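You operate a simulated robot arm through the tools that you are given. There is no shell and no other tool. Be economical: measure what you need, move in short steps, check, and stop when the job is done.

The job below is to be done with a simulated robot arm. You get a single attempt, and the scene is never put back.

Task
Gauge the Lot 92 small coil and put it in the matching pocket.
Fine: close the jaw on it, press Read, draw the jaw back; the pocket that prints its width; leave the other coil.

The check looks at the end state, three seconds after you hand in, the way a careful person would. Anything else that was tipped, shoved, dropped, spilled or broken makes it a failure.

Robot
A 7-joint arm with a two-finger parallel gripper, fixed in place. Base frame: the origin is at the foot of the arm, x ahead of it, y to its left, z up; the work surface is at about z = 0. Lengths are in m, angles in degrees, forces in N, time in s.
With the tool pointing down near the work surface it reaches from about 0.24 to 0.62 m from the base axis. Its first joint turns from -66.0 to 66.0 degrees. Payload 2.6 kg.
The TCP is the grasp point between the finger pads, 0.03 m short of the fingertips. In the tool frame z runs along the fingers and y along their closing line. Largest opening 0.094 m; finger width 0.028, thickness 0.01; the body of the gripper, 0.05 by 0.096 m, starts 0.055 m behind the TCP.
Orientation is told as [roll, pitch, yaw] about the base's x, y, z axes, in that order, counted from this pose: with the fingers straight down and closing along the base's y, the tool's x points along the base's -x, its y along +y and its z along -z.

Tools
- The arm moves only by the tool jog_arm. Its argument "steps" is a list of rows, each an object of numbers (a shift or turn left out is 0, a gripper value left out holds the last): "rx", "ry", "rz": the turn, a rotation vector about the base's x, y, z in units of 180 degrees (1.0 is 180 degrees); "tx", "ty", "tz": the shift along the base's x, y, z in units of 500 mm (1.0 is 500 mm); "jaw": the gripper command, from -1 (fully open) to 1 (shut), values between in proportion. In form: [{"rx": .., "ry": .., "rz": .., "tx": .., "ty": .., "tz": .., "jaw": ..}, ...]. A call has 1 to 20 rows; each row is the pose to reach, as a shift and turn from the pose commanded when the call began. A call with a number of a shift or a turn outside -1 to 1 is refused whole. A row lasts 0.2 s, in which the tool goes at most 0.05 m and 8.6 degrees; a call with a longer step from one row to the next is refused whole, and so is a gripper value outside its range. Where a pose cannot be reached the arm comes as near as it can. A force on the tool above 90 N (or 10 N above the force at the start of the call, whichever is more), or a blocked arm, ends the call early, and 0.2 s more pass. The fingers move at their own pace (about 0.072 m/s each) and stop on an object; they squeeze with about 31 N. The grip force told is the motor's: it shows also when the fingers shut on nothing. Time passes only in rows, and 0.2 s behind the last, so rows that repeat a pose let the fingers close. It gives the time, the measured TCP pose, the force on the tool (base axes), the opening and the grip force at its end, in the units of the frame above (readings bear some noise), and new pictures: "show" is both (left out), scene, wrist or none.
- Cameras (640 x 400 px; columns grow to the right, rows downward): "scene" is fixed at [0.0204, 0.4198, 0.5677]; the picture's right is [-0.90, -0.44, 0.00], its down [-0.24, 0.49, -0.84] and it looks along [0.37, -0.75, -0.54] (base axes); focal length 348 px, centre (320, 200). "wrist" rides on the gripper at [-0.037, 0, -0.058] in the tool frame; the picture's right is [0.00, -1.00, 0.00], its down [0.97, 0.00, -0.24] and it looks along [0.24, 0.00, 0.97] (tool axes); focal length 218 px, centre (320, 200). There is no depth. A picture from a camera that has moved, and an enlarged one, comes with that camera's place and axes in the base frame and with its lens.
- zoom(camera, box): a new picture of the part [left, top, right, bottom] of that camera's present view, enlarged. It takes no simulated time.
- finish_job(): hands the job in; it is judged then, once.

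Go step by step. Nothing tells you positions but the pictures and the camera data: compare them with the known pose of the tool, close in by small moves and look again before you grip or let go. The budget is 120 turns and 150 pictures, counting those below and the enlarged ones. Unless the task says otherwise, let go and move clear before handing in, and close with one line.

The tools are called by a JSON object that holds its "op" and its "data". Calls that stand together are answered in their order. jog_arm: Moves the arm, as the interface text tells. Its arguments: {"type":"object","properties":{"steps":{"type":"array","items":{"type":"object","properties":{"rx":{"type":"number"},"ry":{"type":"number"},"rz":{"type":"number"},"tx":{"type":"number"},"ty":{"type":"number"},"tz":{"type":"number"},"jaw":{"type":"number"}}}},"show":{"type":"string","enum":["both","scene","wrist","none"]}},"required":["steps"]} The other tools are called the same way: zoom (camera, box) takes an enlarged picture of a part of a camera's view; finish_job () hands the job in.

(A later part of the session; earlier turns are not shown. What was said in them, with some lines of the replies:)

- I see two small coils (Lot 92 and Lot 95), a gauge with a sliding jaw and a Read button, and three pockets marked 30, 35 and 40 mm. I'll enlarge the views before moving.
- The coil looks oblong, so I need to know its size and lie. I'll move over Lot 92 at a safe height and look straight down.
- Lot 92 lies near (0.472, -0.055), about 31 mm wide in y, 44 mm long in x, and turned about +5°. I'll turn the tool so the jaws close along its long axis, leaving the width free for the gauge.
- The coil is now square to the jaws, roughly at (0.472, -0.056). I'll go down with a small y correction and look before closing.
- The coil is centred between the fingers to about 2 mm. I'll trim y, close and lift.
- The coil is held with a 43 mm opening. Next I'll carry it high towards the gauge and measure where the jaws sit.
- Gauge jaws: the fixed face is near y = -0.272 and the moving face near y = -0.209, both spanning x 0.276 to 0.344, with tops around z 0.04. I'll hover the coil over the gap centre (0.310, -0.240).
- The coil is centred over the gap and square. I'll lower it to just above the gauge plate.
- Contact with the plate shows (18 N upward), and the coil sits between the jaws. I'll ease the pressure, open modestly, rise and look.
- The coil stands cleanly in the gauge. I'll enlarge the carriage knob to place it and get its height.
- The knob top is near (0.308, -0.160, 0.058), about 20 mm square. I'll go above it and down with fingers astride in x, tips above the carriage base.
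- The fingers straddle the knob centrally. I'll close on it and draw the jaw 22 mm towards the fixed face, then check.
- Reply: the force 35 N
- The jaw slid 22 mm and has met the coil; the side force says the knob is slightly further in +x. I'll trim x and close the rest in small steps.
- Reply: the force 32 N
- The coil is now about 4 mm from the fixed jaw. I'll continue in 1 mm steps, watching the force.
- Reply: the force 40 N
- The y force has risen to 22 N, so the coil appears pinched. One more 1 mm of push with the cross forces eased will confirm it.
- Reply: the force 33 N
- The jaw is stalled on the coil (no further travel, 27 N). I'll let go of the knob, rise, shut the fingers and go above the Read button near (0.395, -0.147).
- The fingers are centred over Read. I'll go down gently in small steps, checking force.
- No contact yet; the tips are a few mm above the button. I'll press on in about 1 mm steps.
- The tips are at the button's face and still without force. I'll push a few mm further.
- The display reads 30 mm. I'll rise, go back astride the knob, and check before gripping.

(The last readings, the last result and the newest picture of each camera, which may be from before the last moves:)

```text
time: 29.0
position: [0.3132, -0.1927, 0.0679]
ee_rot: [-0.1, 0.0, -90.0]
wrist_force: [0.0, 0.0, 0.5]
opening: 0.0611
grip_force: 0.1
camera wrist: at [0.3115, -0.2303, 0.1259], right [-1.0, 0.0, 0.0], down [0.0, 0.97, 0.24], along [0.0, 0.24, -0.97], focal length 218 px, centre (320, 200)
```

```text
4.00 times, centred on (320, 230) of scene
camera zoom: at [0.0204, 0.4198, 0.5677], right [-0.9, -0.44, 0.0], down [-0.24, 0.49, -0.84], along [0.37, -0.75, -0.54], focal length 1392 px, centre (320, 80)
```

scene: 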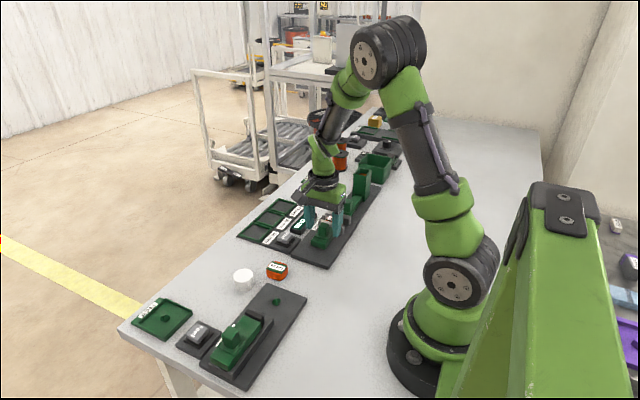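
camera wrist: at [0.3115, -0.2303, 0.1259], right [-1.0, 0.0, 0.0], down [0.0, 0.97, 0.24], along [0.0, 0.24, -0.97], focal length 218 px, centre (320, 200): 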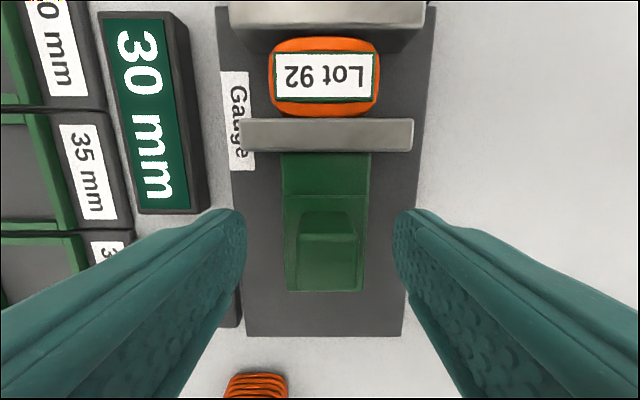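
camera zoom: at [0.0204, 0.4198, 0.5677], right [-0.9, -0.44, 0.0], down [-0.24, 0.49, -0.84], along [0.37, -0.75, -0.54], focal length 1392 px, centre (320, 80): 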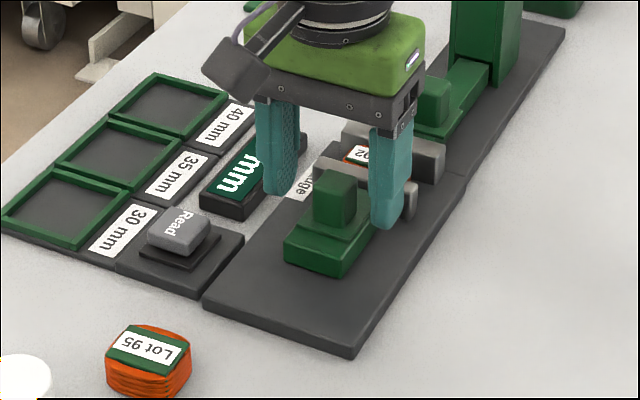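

The knob is again between the fingers, about 2 mm toward -x. I'll trim, close and draw the jaw back about 32 mm to its start.

{"op": "jog_arm", "data": {"steps": [{"tx": -0.003}, {"tx": -0.003, "jaw": 1}, {"tx": -0.003, "jaw": 1}, {"tx": -0.003, "jaw": 1}, {"tx": -0.003, "jaw": 1}, {"tx": -0.003, "ty": 0.01}, {"tx": -0.003, "ty": 0.02}, {"tx": -0.003, "ty": 0.03}, {"tx": -0.003, "ty": 0.04}, {"tx": -0.003, "ty": 0.05}, {"tx": -0.003, "ty": 0.06}, {"tx": -0.003, "ty": 0.064}, {"tx": -0.003, "ty": 0.064}]}}

```text
time: 31.8
position: [0.3105, -0.1615, 0.0678]
ee_rot: [0.0, 0.0, -90.0]
wrist_force: [-13.2, -2.0, 4.4]
opening: 0.0214
grip_force: 45.1
camera wrist: at [0.3091, -0.1984, 0.1259], right [-1.0, 0.0, 0.0], down [0.0, 0.97, 0.24], along [0.0, 0.24, -0.97], focal length 218 px, centre (320, 200)
```

scene: 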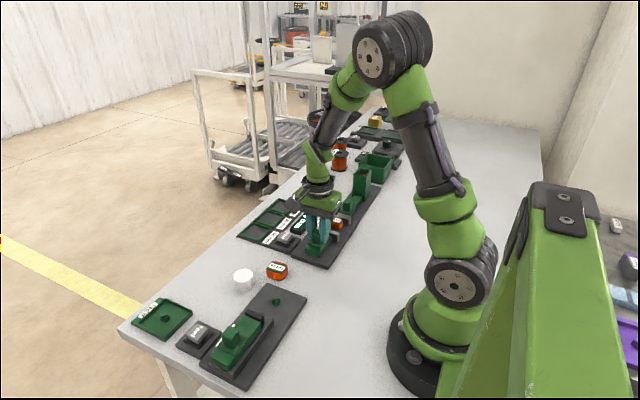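
wrist: 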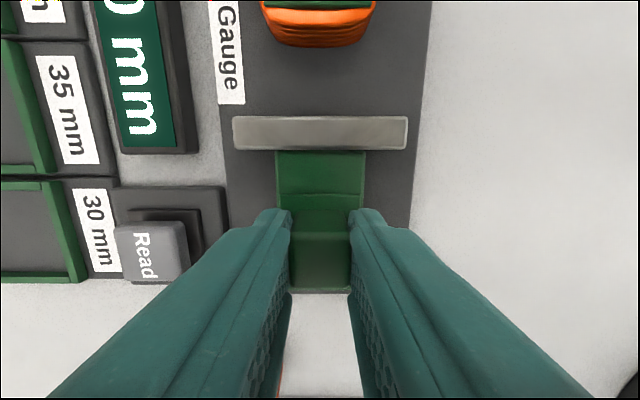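

The jaw is drawn back. I'll release the knob, rise and go over the coil near y = -0.255 to look.

{"op": "jog_arm", "data": {"steps": [{"jaw": 0.4}, {"jaw": -0.3}, {"jaw": -0.3}, {"jaw": -0.3}, {"tz": 0.08}, {"tz": 0.15}, {"tz": 0.15, "ty": -0.08}, {"tz": 0.15, "ty": -0.16}, {"tz": 0.15, "ty": -0.189}, {"tz": 0.1, "ty": -0.189}, {"tz": 0.1, "ty": -0.189}]}}

{"op": "zoom", "data": {"camera": "scene", "box": [250, 180, 390, 280]}}

```text
time: 34.2
position: [0.3072, -0.2543, 0.1181]
ee_rot: [-0.1, -0.1, -90.0]
wrist_force: [0.1, -0.5, -0.2]
opening: 0.0612
grip_force: 0.2
camera wrist: at [0.3061, -0.2932, 0.1762], right [-1.0, 0.0, 0.0], down [0.0, 0.97, 0.24], along [0.0, 0.24, -0.97], focal length 218 px, centre (320, 200)
```

scene: 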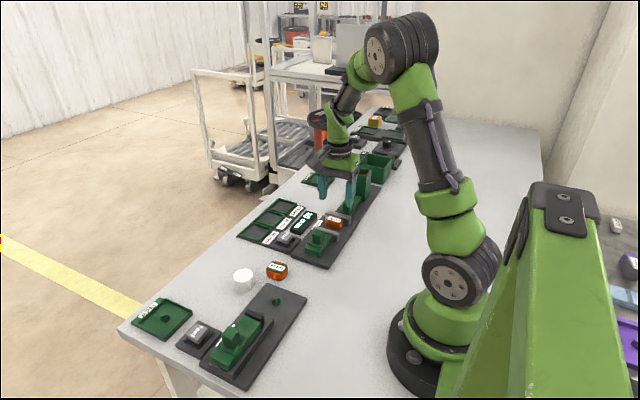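
wrist: 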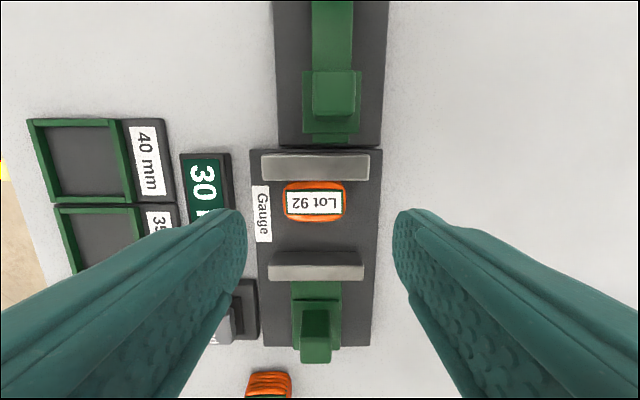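

```text
4.00 times, centred on (320, 230) of scene
camera zoom: at [0.0204, 0.4198, 0.5677], right [-0.9, -0.44, 0.0], down [-0.24, 0.49, -0.84], along [0.37, -0.75, -0.54], focal length 1392 px, centre (320, 80)
```

zoom: 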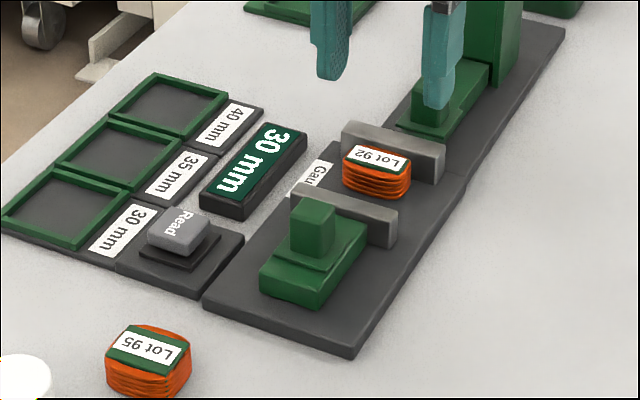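

The coil rests against the fixed jaw at about (0.3095, -0.256). I'll descend at y = -0.2525 so the fingers keep clear of the fixed jaw.

{"op": "jog_arm", "data": {"steps": [{"tx": 0.003, "ty": 0.006}, {"tx": 0.003, "ty": 0.006, "tz": -0.06}, {"tx": 0.003, "ty": 0.006, "tz": -0.1}, {"tx": 0.003, "ty": 0.006, "tz": -0.13}, {"tx": 0.003, "ty": 0.006, "tz": -0.13}]}}

{"op": "zoom", "data": {"camera": "scene", "box": [280, 180, 390, 260]}}

```text
time: 35.4
position: [0.3099, -0.2526, 0.0506]
ee_rot: [0.0, 0.0, -89.9]
wrist_force: [-0.5, -0.5, 0.3]
opening: 0.061
grip_force: 0.1
camera wrist: at [0.3092, -0.2914, 0.1088], right [-1.0, 0.0, 0.0], down [0.0, 0.97, 0.24], along [0.0, 0.24, -0.97], focal length 218 px, centre (320, 200)
```

scene: 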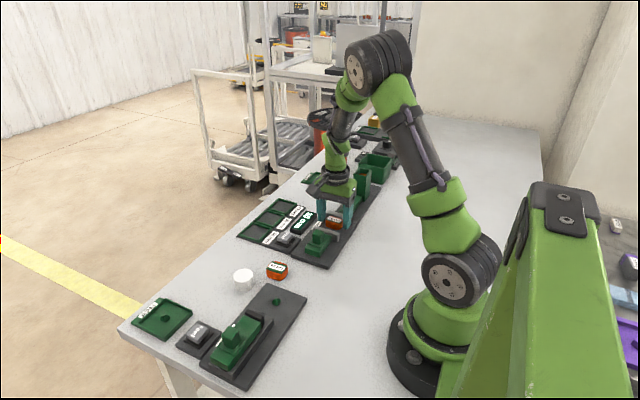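
wrist: 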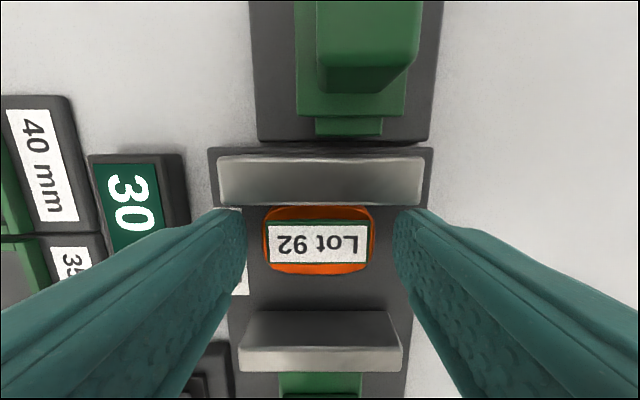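

```text
5.00 times, centred on (335, 220) of scene
camera zoom: at [0.0204, 0.4198, 0.5677], right [-0.9, -0.44, 0.0], down [-0.24, 0.49, -0.84], along [0.37, -0.75, -0.54], focal length 1740 px, centre (245, 100)
```

zoom: 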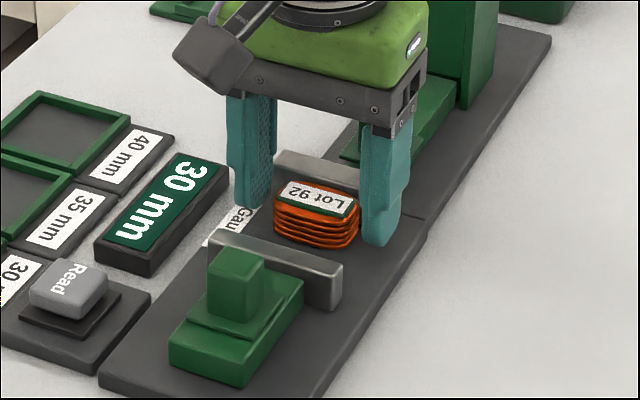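

The fingers are well placed; I'll raise 3.5 mm for a higher grip (to clear the pocket rim later), close and lift.

{"op": "jog_arm", "data": {"steps": [{"tz": 0.007}, {"tz": 0.007, "jaw": 1}, {"tz": 0.007, "jaw": 1}, {"tz": 0.007, "jaw": 1}, {"tz": 0.007, "jaw": 1}, {"tz": 0.009, "ty": 0.006}, {"tz": 0.06, "ty": 0.01}, {"tz": 0.14, "ty": 0.01}, {"tz": 0.22, "ty": 0.01}, {"tz": 0.28, "ty": 0.01}, {"tz": 0.28, "ty": 0.01}]}}

```text
time: 37.8
position: [0.3118, -0.2476, 0.1944]
ee_rot: [0.0, 0.1, -89.9]
wrist_force: [-0.8, 0.3, -1.4]
opening: 0.0432
grip_force: 31.6
camera wrist: at [0.3106, -0.2855, 0.2521], right [-1.0, 0.0, 0.0], down [0.0, 0.97, 0.24], along [0.0, 0.24, -0.97], focal length 218 px, centre (320, 200)
```

scene: 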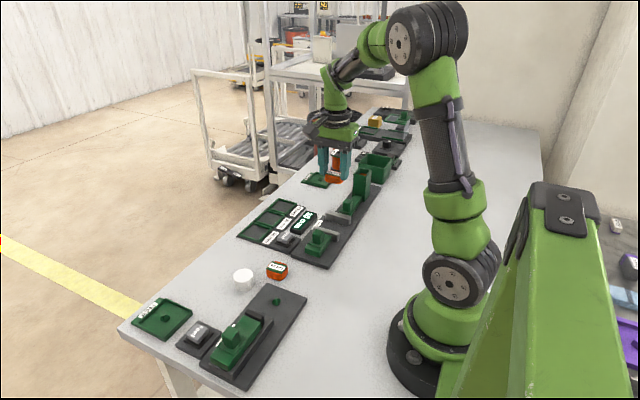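
wrist: 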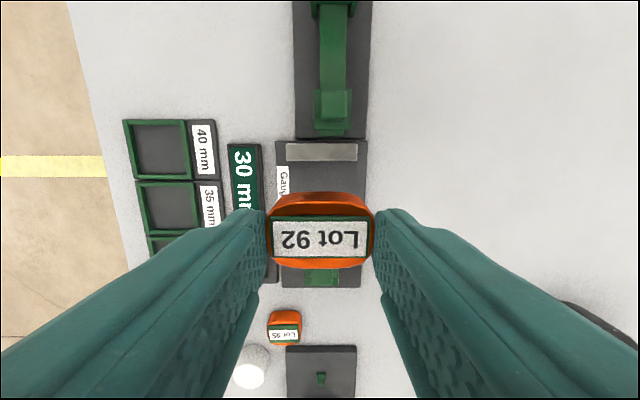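

The coil is held again (about 4 mm off the finger centre in -y). The 30 mm pocket centres near (0.485, -0.150), so I'll carry it over there high, then come down partway and look.

{"op": "jog_arm", "data": {"steps": [{"tx": 0.0694, "ty": 0.0404}, {"tx": 0.1388, "ty": 0.0808}, {"tx": 0.208, "ty": 0.121}, {"tx": 0.277, "ty": 0.162}, {"tx": 0.347, "ty": 0.202}, {"tx": 0.347, "ty": 0.202}, {"tx": 0.347, "ty": 0.202, "tz": -0.08}, {"tx": 0.347, "ty": 0.202, "tz": -0.16}, {"tx": 0.347, "ty": 0.202, "tz": -0.19}, {"tx": 0.347, "ty": 0.202, "tz": -0.19}]}}

{"op": "zoom", "data": {"camera": "scene", "box": [220, 170, 340, 260]}}

```text
time: 40.0
position: [0.4863, -0.1482, 0.0976]
ee_rot: [0.0, 0.0, -90.0]
wrist_force: [-0.4, 0.8, 0.1]
opening: 0.0431
grip_force: 30.9
camera wrist: at [0.4856, -0.1855, 0.1552], right [-1.0, 0.0, 0.0], down [0.0, 0.97, 0.24], along [0.0, 0.24, -0.97], focal length 218 px, centre (320, 200)
```

scene: 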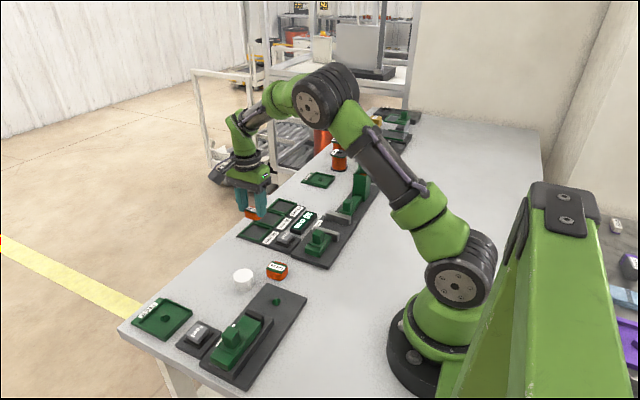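
wrist: 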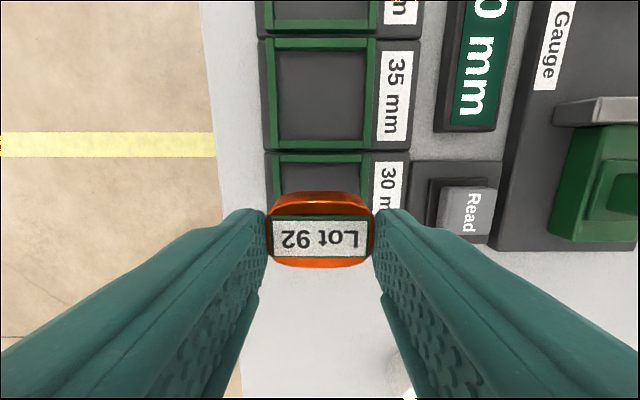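

```text
4.44 times, centred on (280, 215) of scene
camera zoom: at [0.0204, 0.4198, 0.5677], right [-0.9, -0.44, 0.0], down [-0.24, 0.49, -0.84], along [0.37, -0.75, -0.54], focal length 1547 px, centre (498, 133)
```

zoom: 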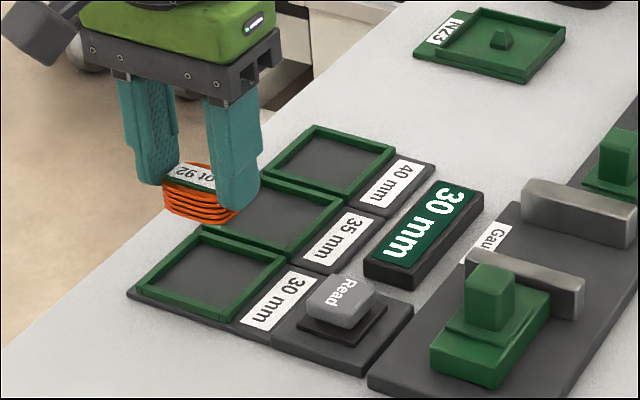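

Alignment with the 30 mm pocket looks good in x and y. I'll lower the coil to just above the floor and look again.

{"op": "jog_arm", "data": {"steps": [{"ty": 0.002, "tz": -0.04}, {"ty": 0.002, "tz": -0.07}, {"ty": 0.002, "tz": -0.082}, {"ty": 0.002, "tz": -0.082}]}}

{"op": "zoom", "data": {"camera": "scene", "box": [220, 180, 320, 260]}}

```text
time: 41.0
position: [0.4841, -0.1455, 0.056]
ee_rot: [0.0, -0.1, -90.0]
wrist_force: [0.1, -0.2, -0.5]
opening: 0.0429
grip_force: 30.6
camera wrist: at [0.4843, -0.1824, 0.1145], right [-1.0, 0.0, 0.0], down [0.0, 0.97, 0.24], along [0.0, 0.24, -0.97], focal length 218 px, centre (320, 200)
```

scene: 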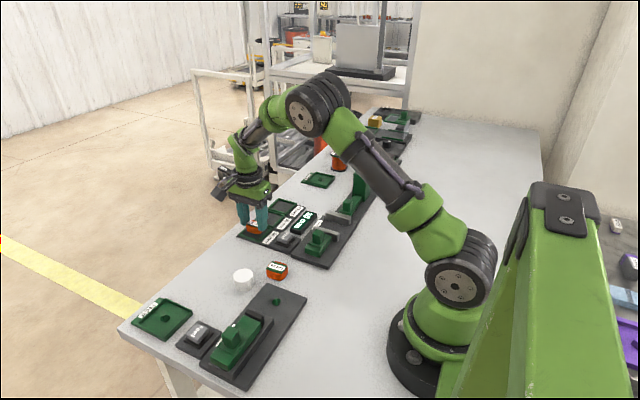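
wrist: 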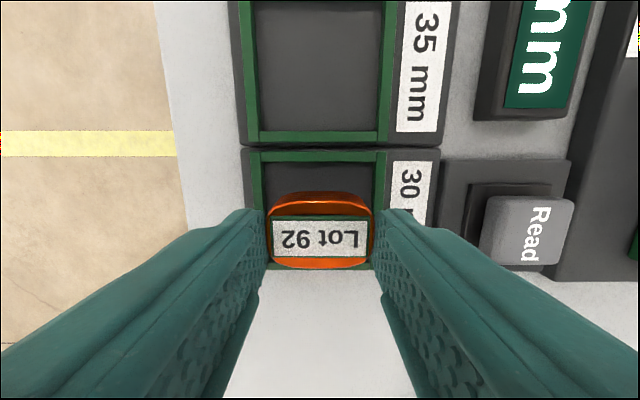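

```text
5.00 times, centred on (270, 220) of scene
camera zoom: at [0.0204, 0.4198, 0.5677], right [-0.9, -0.44, 0.0], down [-0.24, 0.49, -0.84], along [0.37, -0.75, -0.54], focal length 1740 px, centre (570, 100)
```

zoom: 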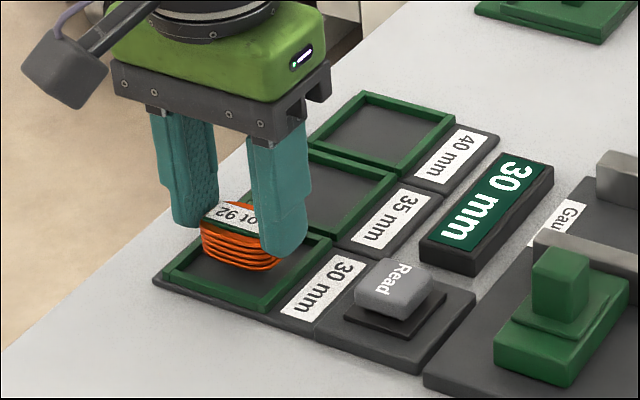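

The coil is inside the pocket outline with clearance on all sides. I'll ease down until it touches the floor.

{"op": "jog_arm", "data": {"steps": [{"tz": -0.004}, {"tz": -0.008}, {"tz": -0.01}, {"tz": -0.012}, {"tz": -0.012}], "show": "none"}}

{"op": "zoom", "data": {"camera": "scene", "box": [220, 180, 320, 260]}}

```text
time: 42.2
position: [0.4851, -0.1449, 0.0516]
ee_rot: [0.1, -0.1, -90.0]
wrist_force: [0.3, 0.8, -0.7]
opening: 0.043
grip_force: 31.2
```

```text
5.00 times, centred on (270, 220) of scene
camera zoom: at [0.0204, 0.4198, 0.5677], right [-0.9, -0.44, 0.0], down [-0.24, 0.49, -0.84], along [0.37, -0.75, -0.54], focal length 1740 px, centre (570, 100)
```

zoom: 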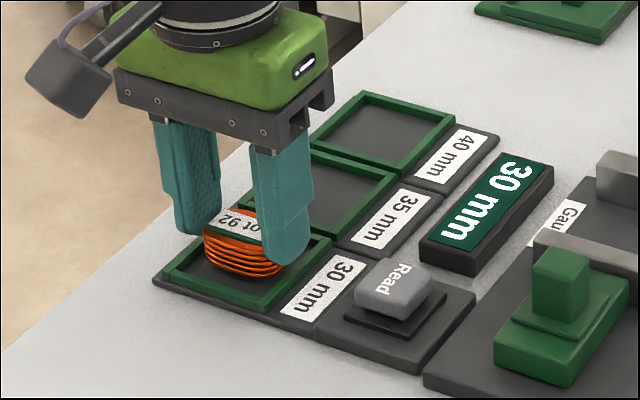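

Still no contact force. I'll continue down a few mm in small steps.

{"op": "jog_arm", "data": {"steps": [{"tz": -0.002}, {"tz": -0.004}, {"tz": -0.006}, {"tz": -0.007}, {"tz": -0.007}], "show": "wrist"}}

{"op": "zoom", "data": {"camera": "scene", "box": [220, 180, 320, 260]}}

```text
time: 43.4
position: [0.4859, -0.1444, 0.0476]
ee_rot: [-0.1, 0.0, -89.9]
wrist_force: [-2.9, 0.0, 6.0]
opening: 0.0433
grip_force: 31.0
camera wrist: at [0.4841, -0.1825, 0.1057], right [-1.0, 0.0, 0.0], down [0.0, 0.97, 0.24], along [0.0, 0.24, -0.97], focal length 218 px, centre (320, 200)
```

wrist: 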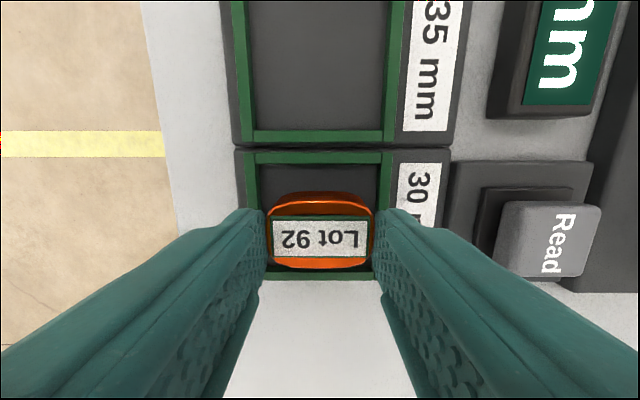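

```text
5.00 times, centred on (270, 220) of scene
camera zoom: at [0.0203, 0.4198, 0.5677], right [-0.9, -0.44, 0.0], down [-0.24, 0.49, -0.84], along [0.37, -0.75, -0.54], focal length 1740 px, centre (570, 100)
```

zoom: 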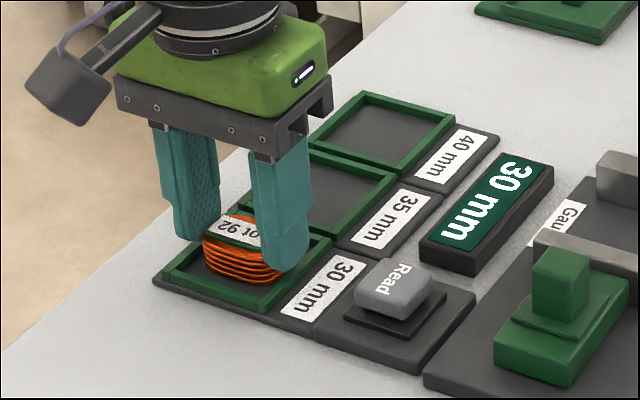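

There's light contact (6 N): the coil is on the pocket floor. I'll open modestly and rise straight up.

{"op": "jog_arm", "data": {"steps": [{"tz": 0.001, "jaw": 0.0}, {"tz": 0.001, "jaw": -0.2}, {"tz": 0.001, "jaw": -0.25}, {"tz": 0.001, "jaw": -0.25}, {"tz": 0.06, "jaw": -0.25}, {"tz": 0.14, "jaw": -0.25}, {"tz": 0.23, "jaw": -0.25}, {"tz": 0.3, "jaw": -0.25}, {"tz": 0.3, "jaw": -0.25}]}}

{"op": "zoom", "data": {"camera": "scene", "box": [220, 180, 380, 290]}}

```text
time: 45.4
position: [0.4862, -0.1454, 0.1971]
ee_rot: [0.0, 0.0, -90.0]
wrist_force: [-0.3, 0.4, -0.2]
opening: 0.0588
grip_force: 0.0
camera wrist: at [0.4847, -0.183, 0.2548], right [-1.0, 0.0, 0.0], down [0.0, 0.97, 0.24], along [0.0, 0.24, -0.97], focal length 218 px, centre (320, 200)
```

scene: 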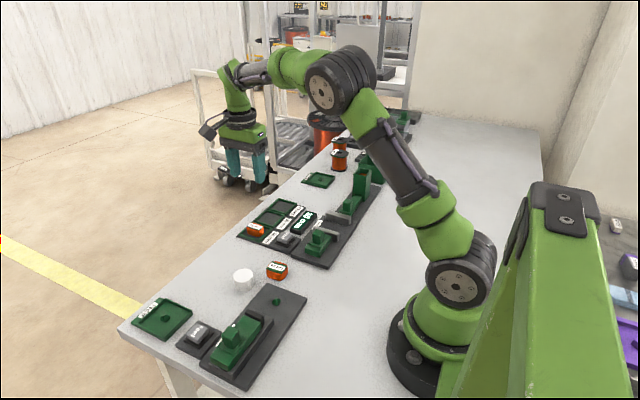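
wrist: 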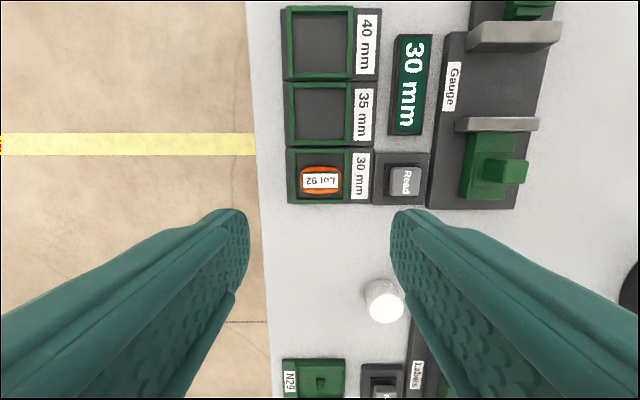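

```text
3.64 times, centred on (300, 235) of scene
camera zoom: at [0.0203, 0.4198, 0.5677], right [-0.9, -0.44, 0.0], down [-0.24, 0.49, -0.84], along [0.37, -0.75, -0.54], focal length 1266 px, centre (393, 73)
```

zoom: 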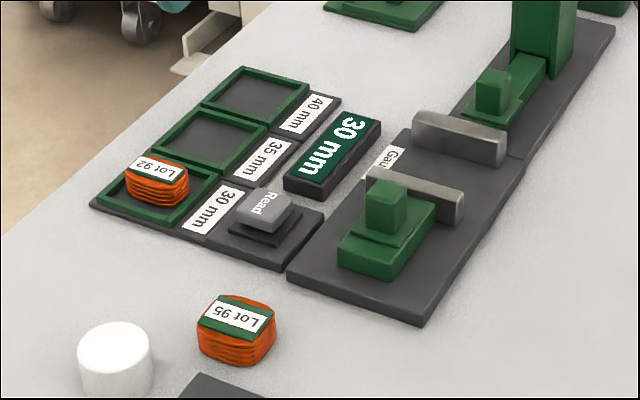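

The Lot 92 coil sits flat in the 30 mm pocket and the gauge jaw is drawn back. Lot 95 and everything else look untouched, and the arm is clear, so I'm handing in.

{"op": "finish_job", "data": {}}

```text
The job is handed in.
```

The Lot 92 coil read 30 mm on the gauge and now lies in the 30 mm pocket, with the gauge jaw drawn back and the Lot 95 coil left alone.
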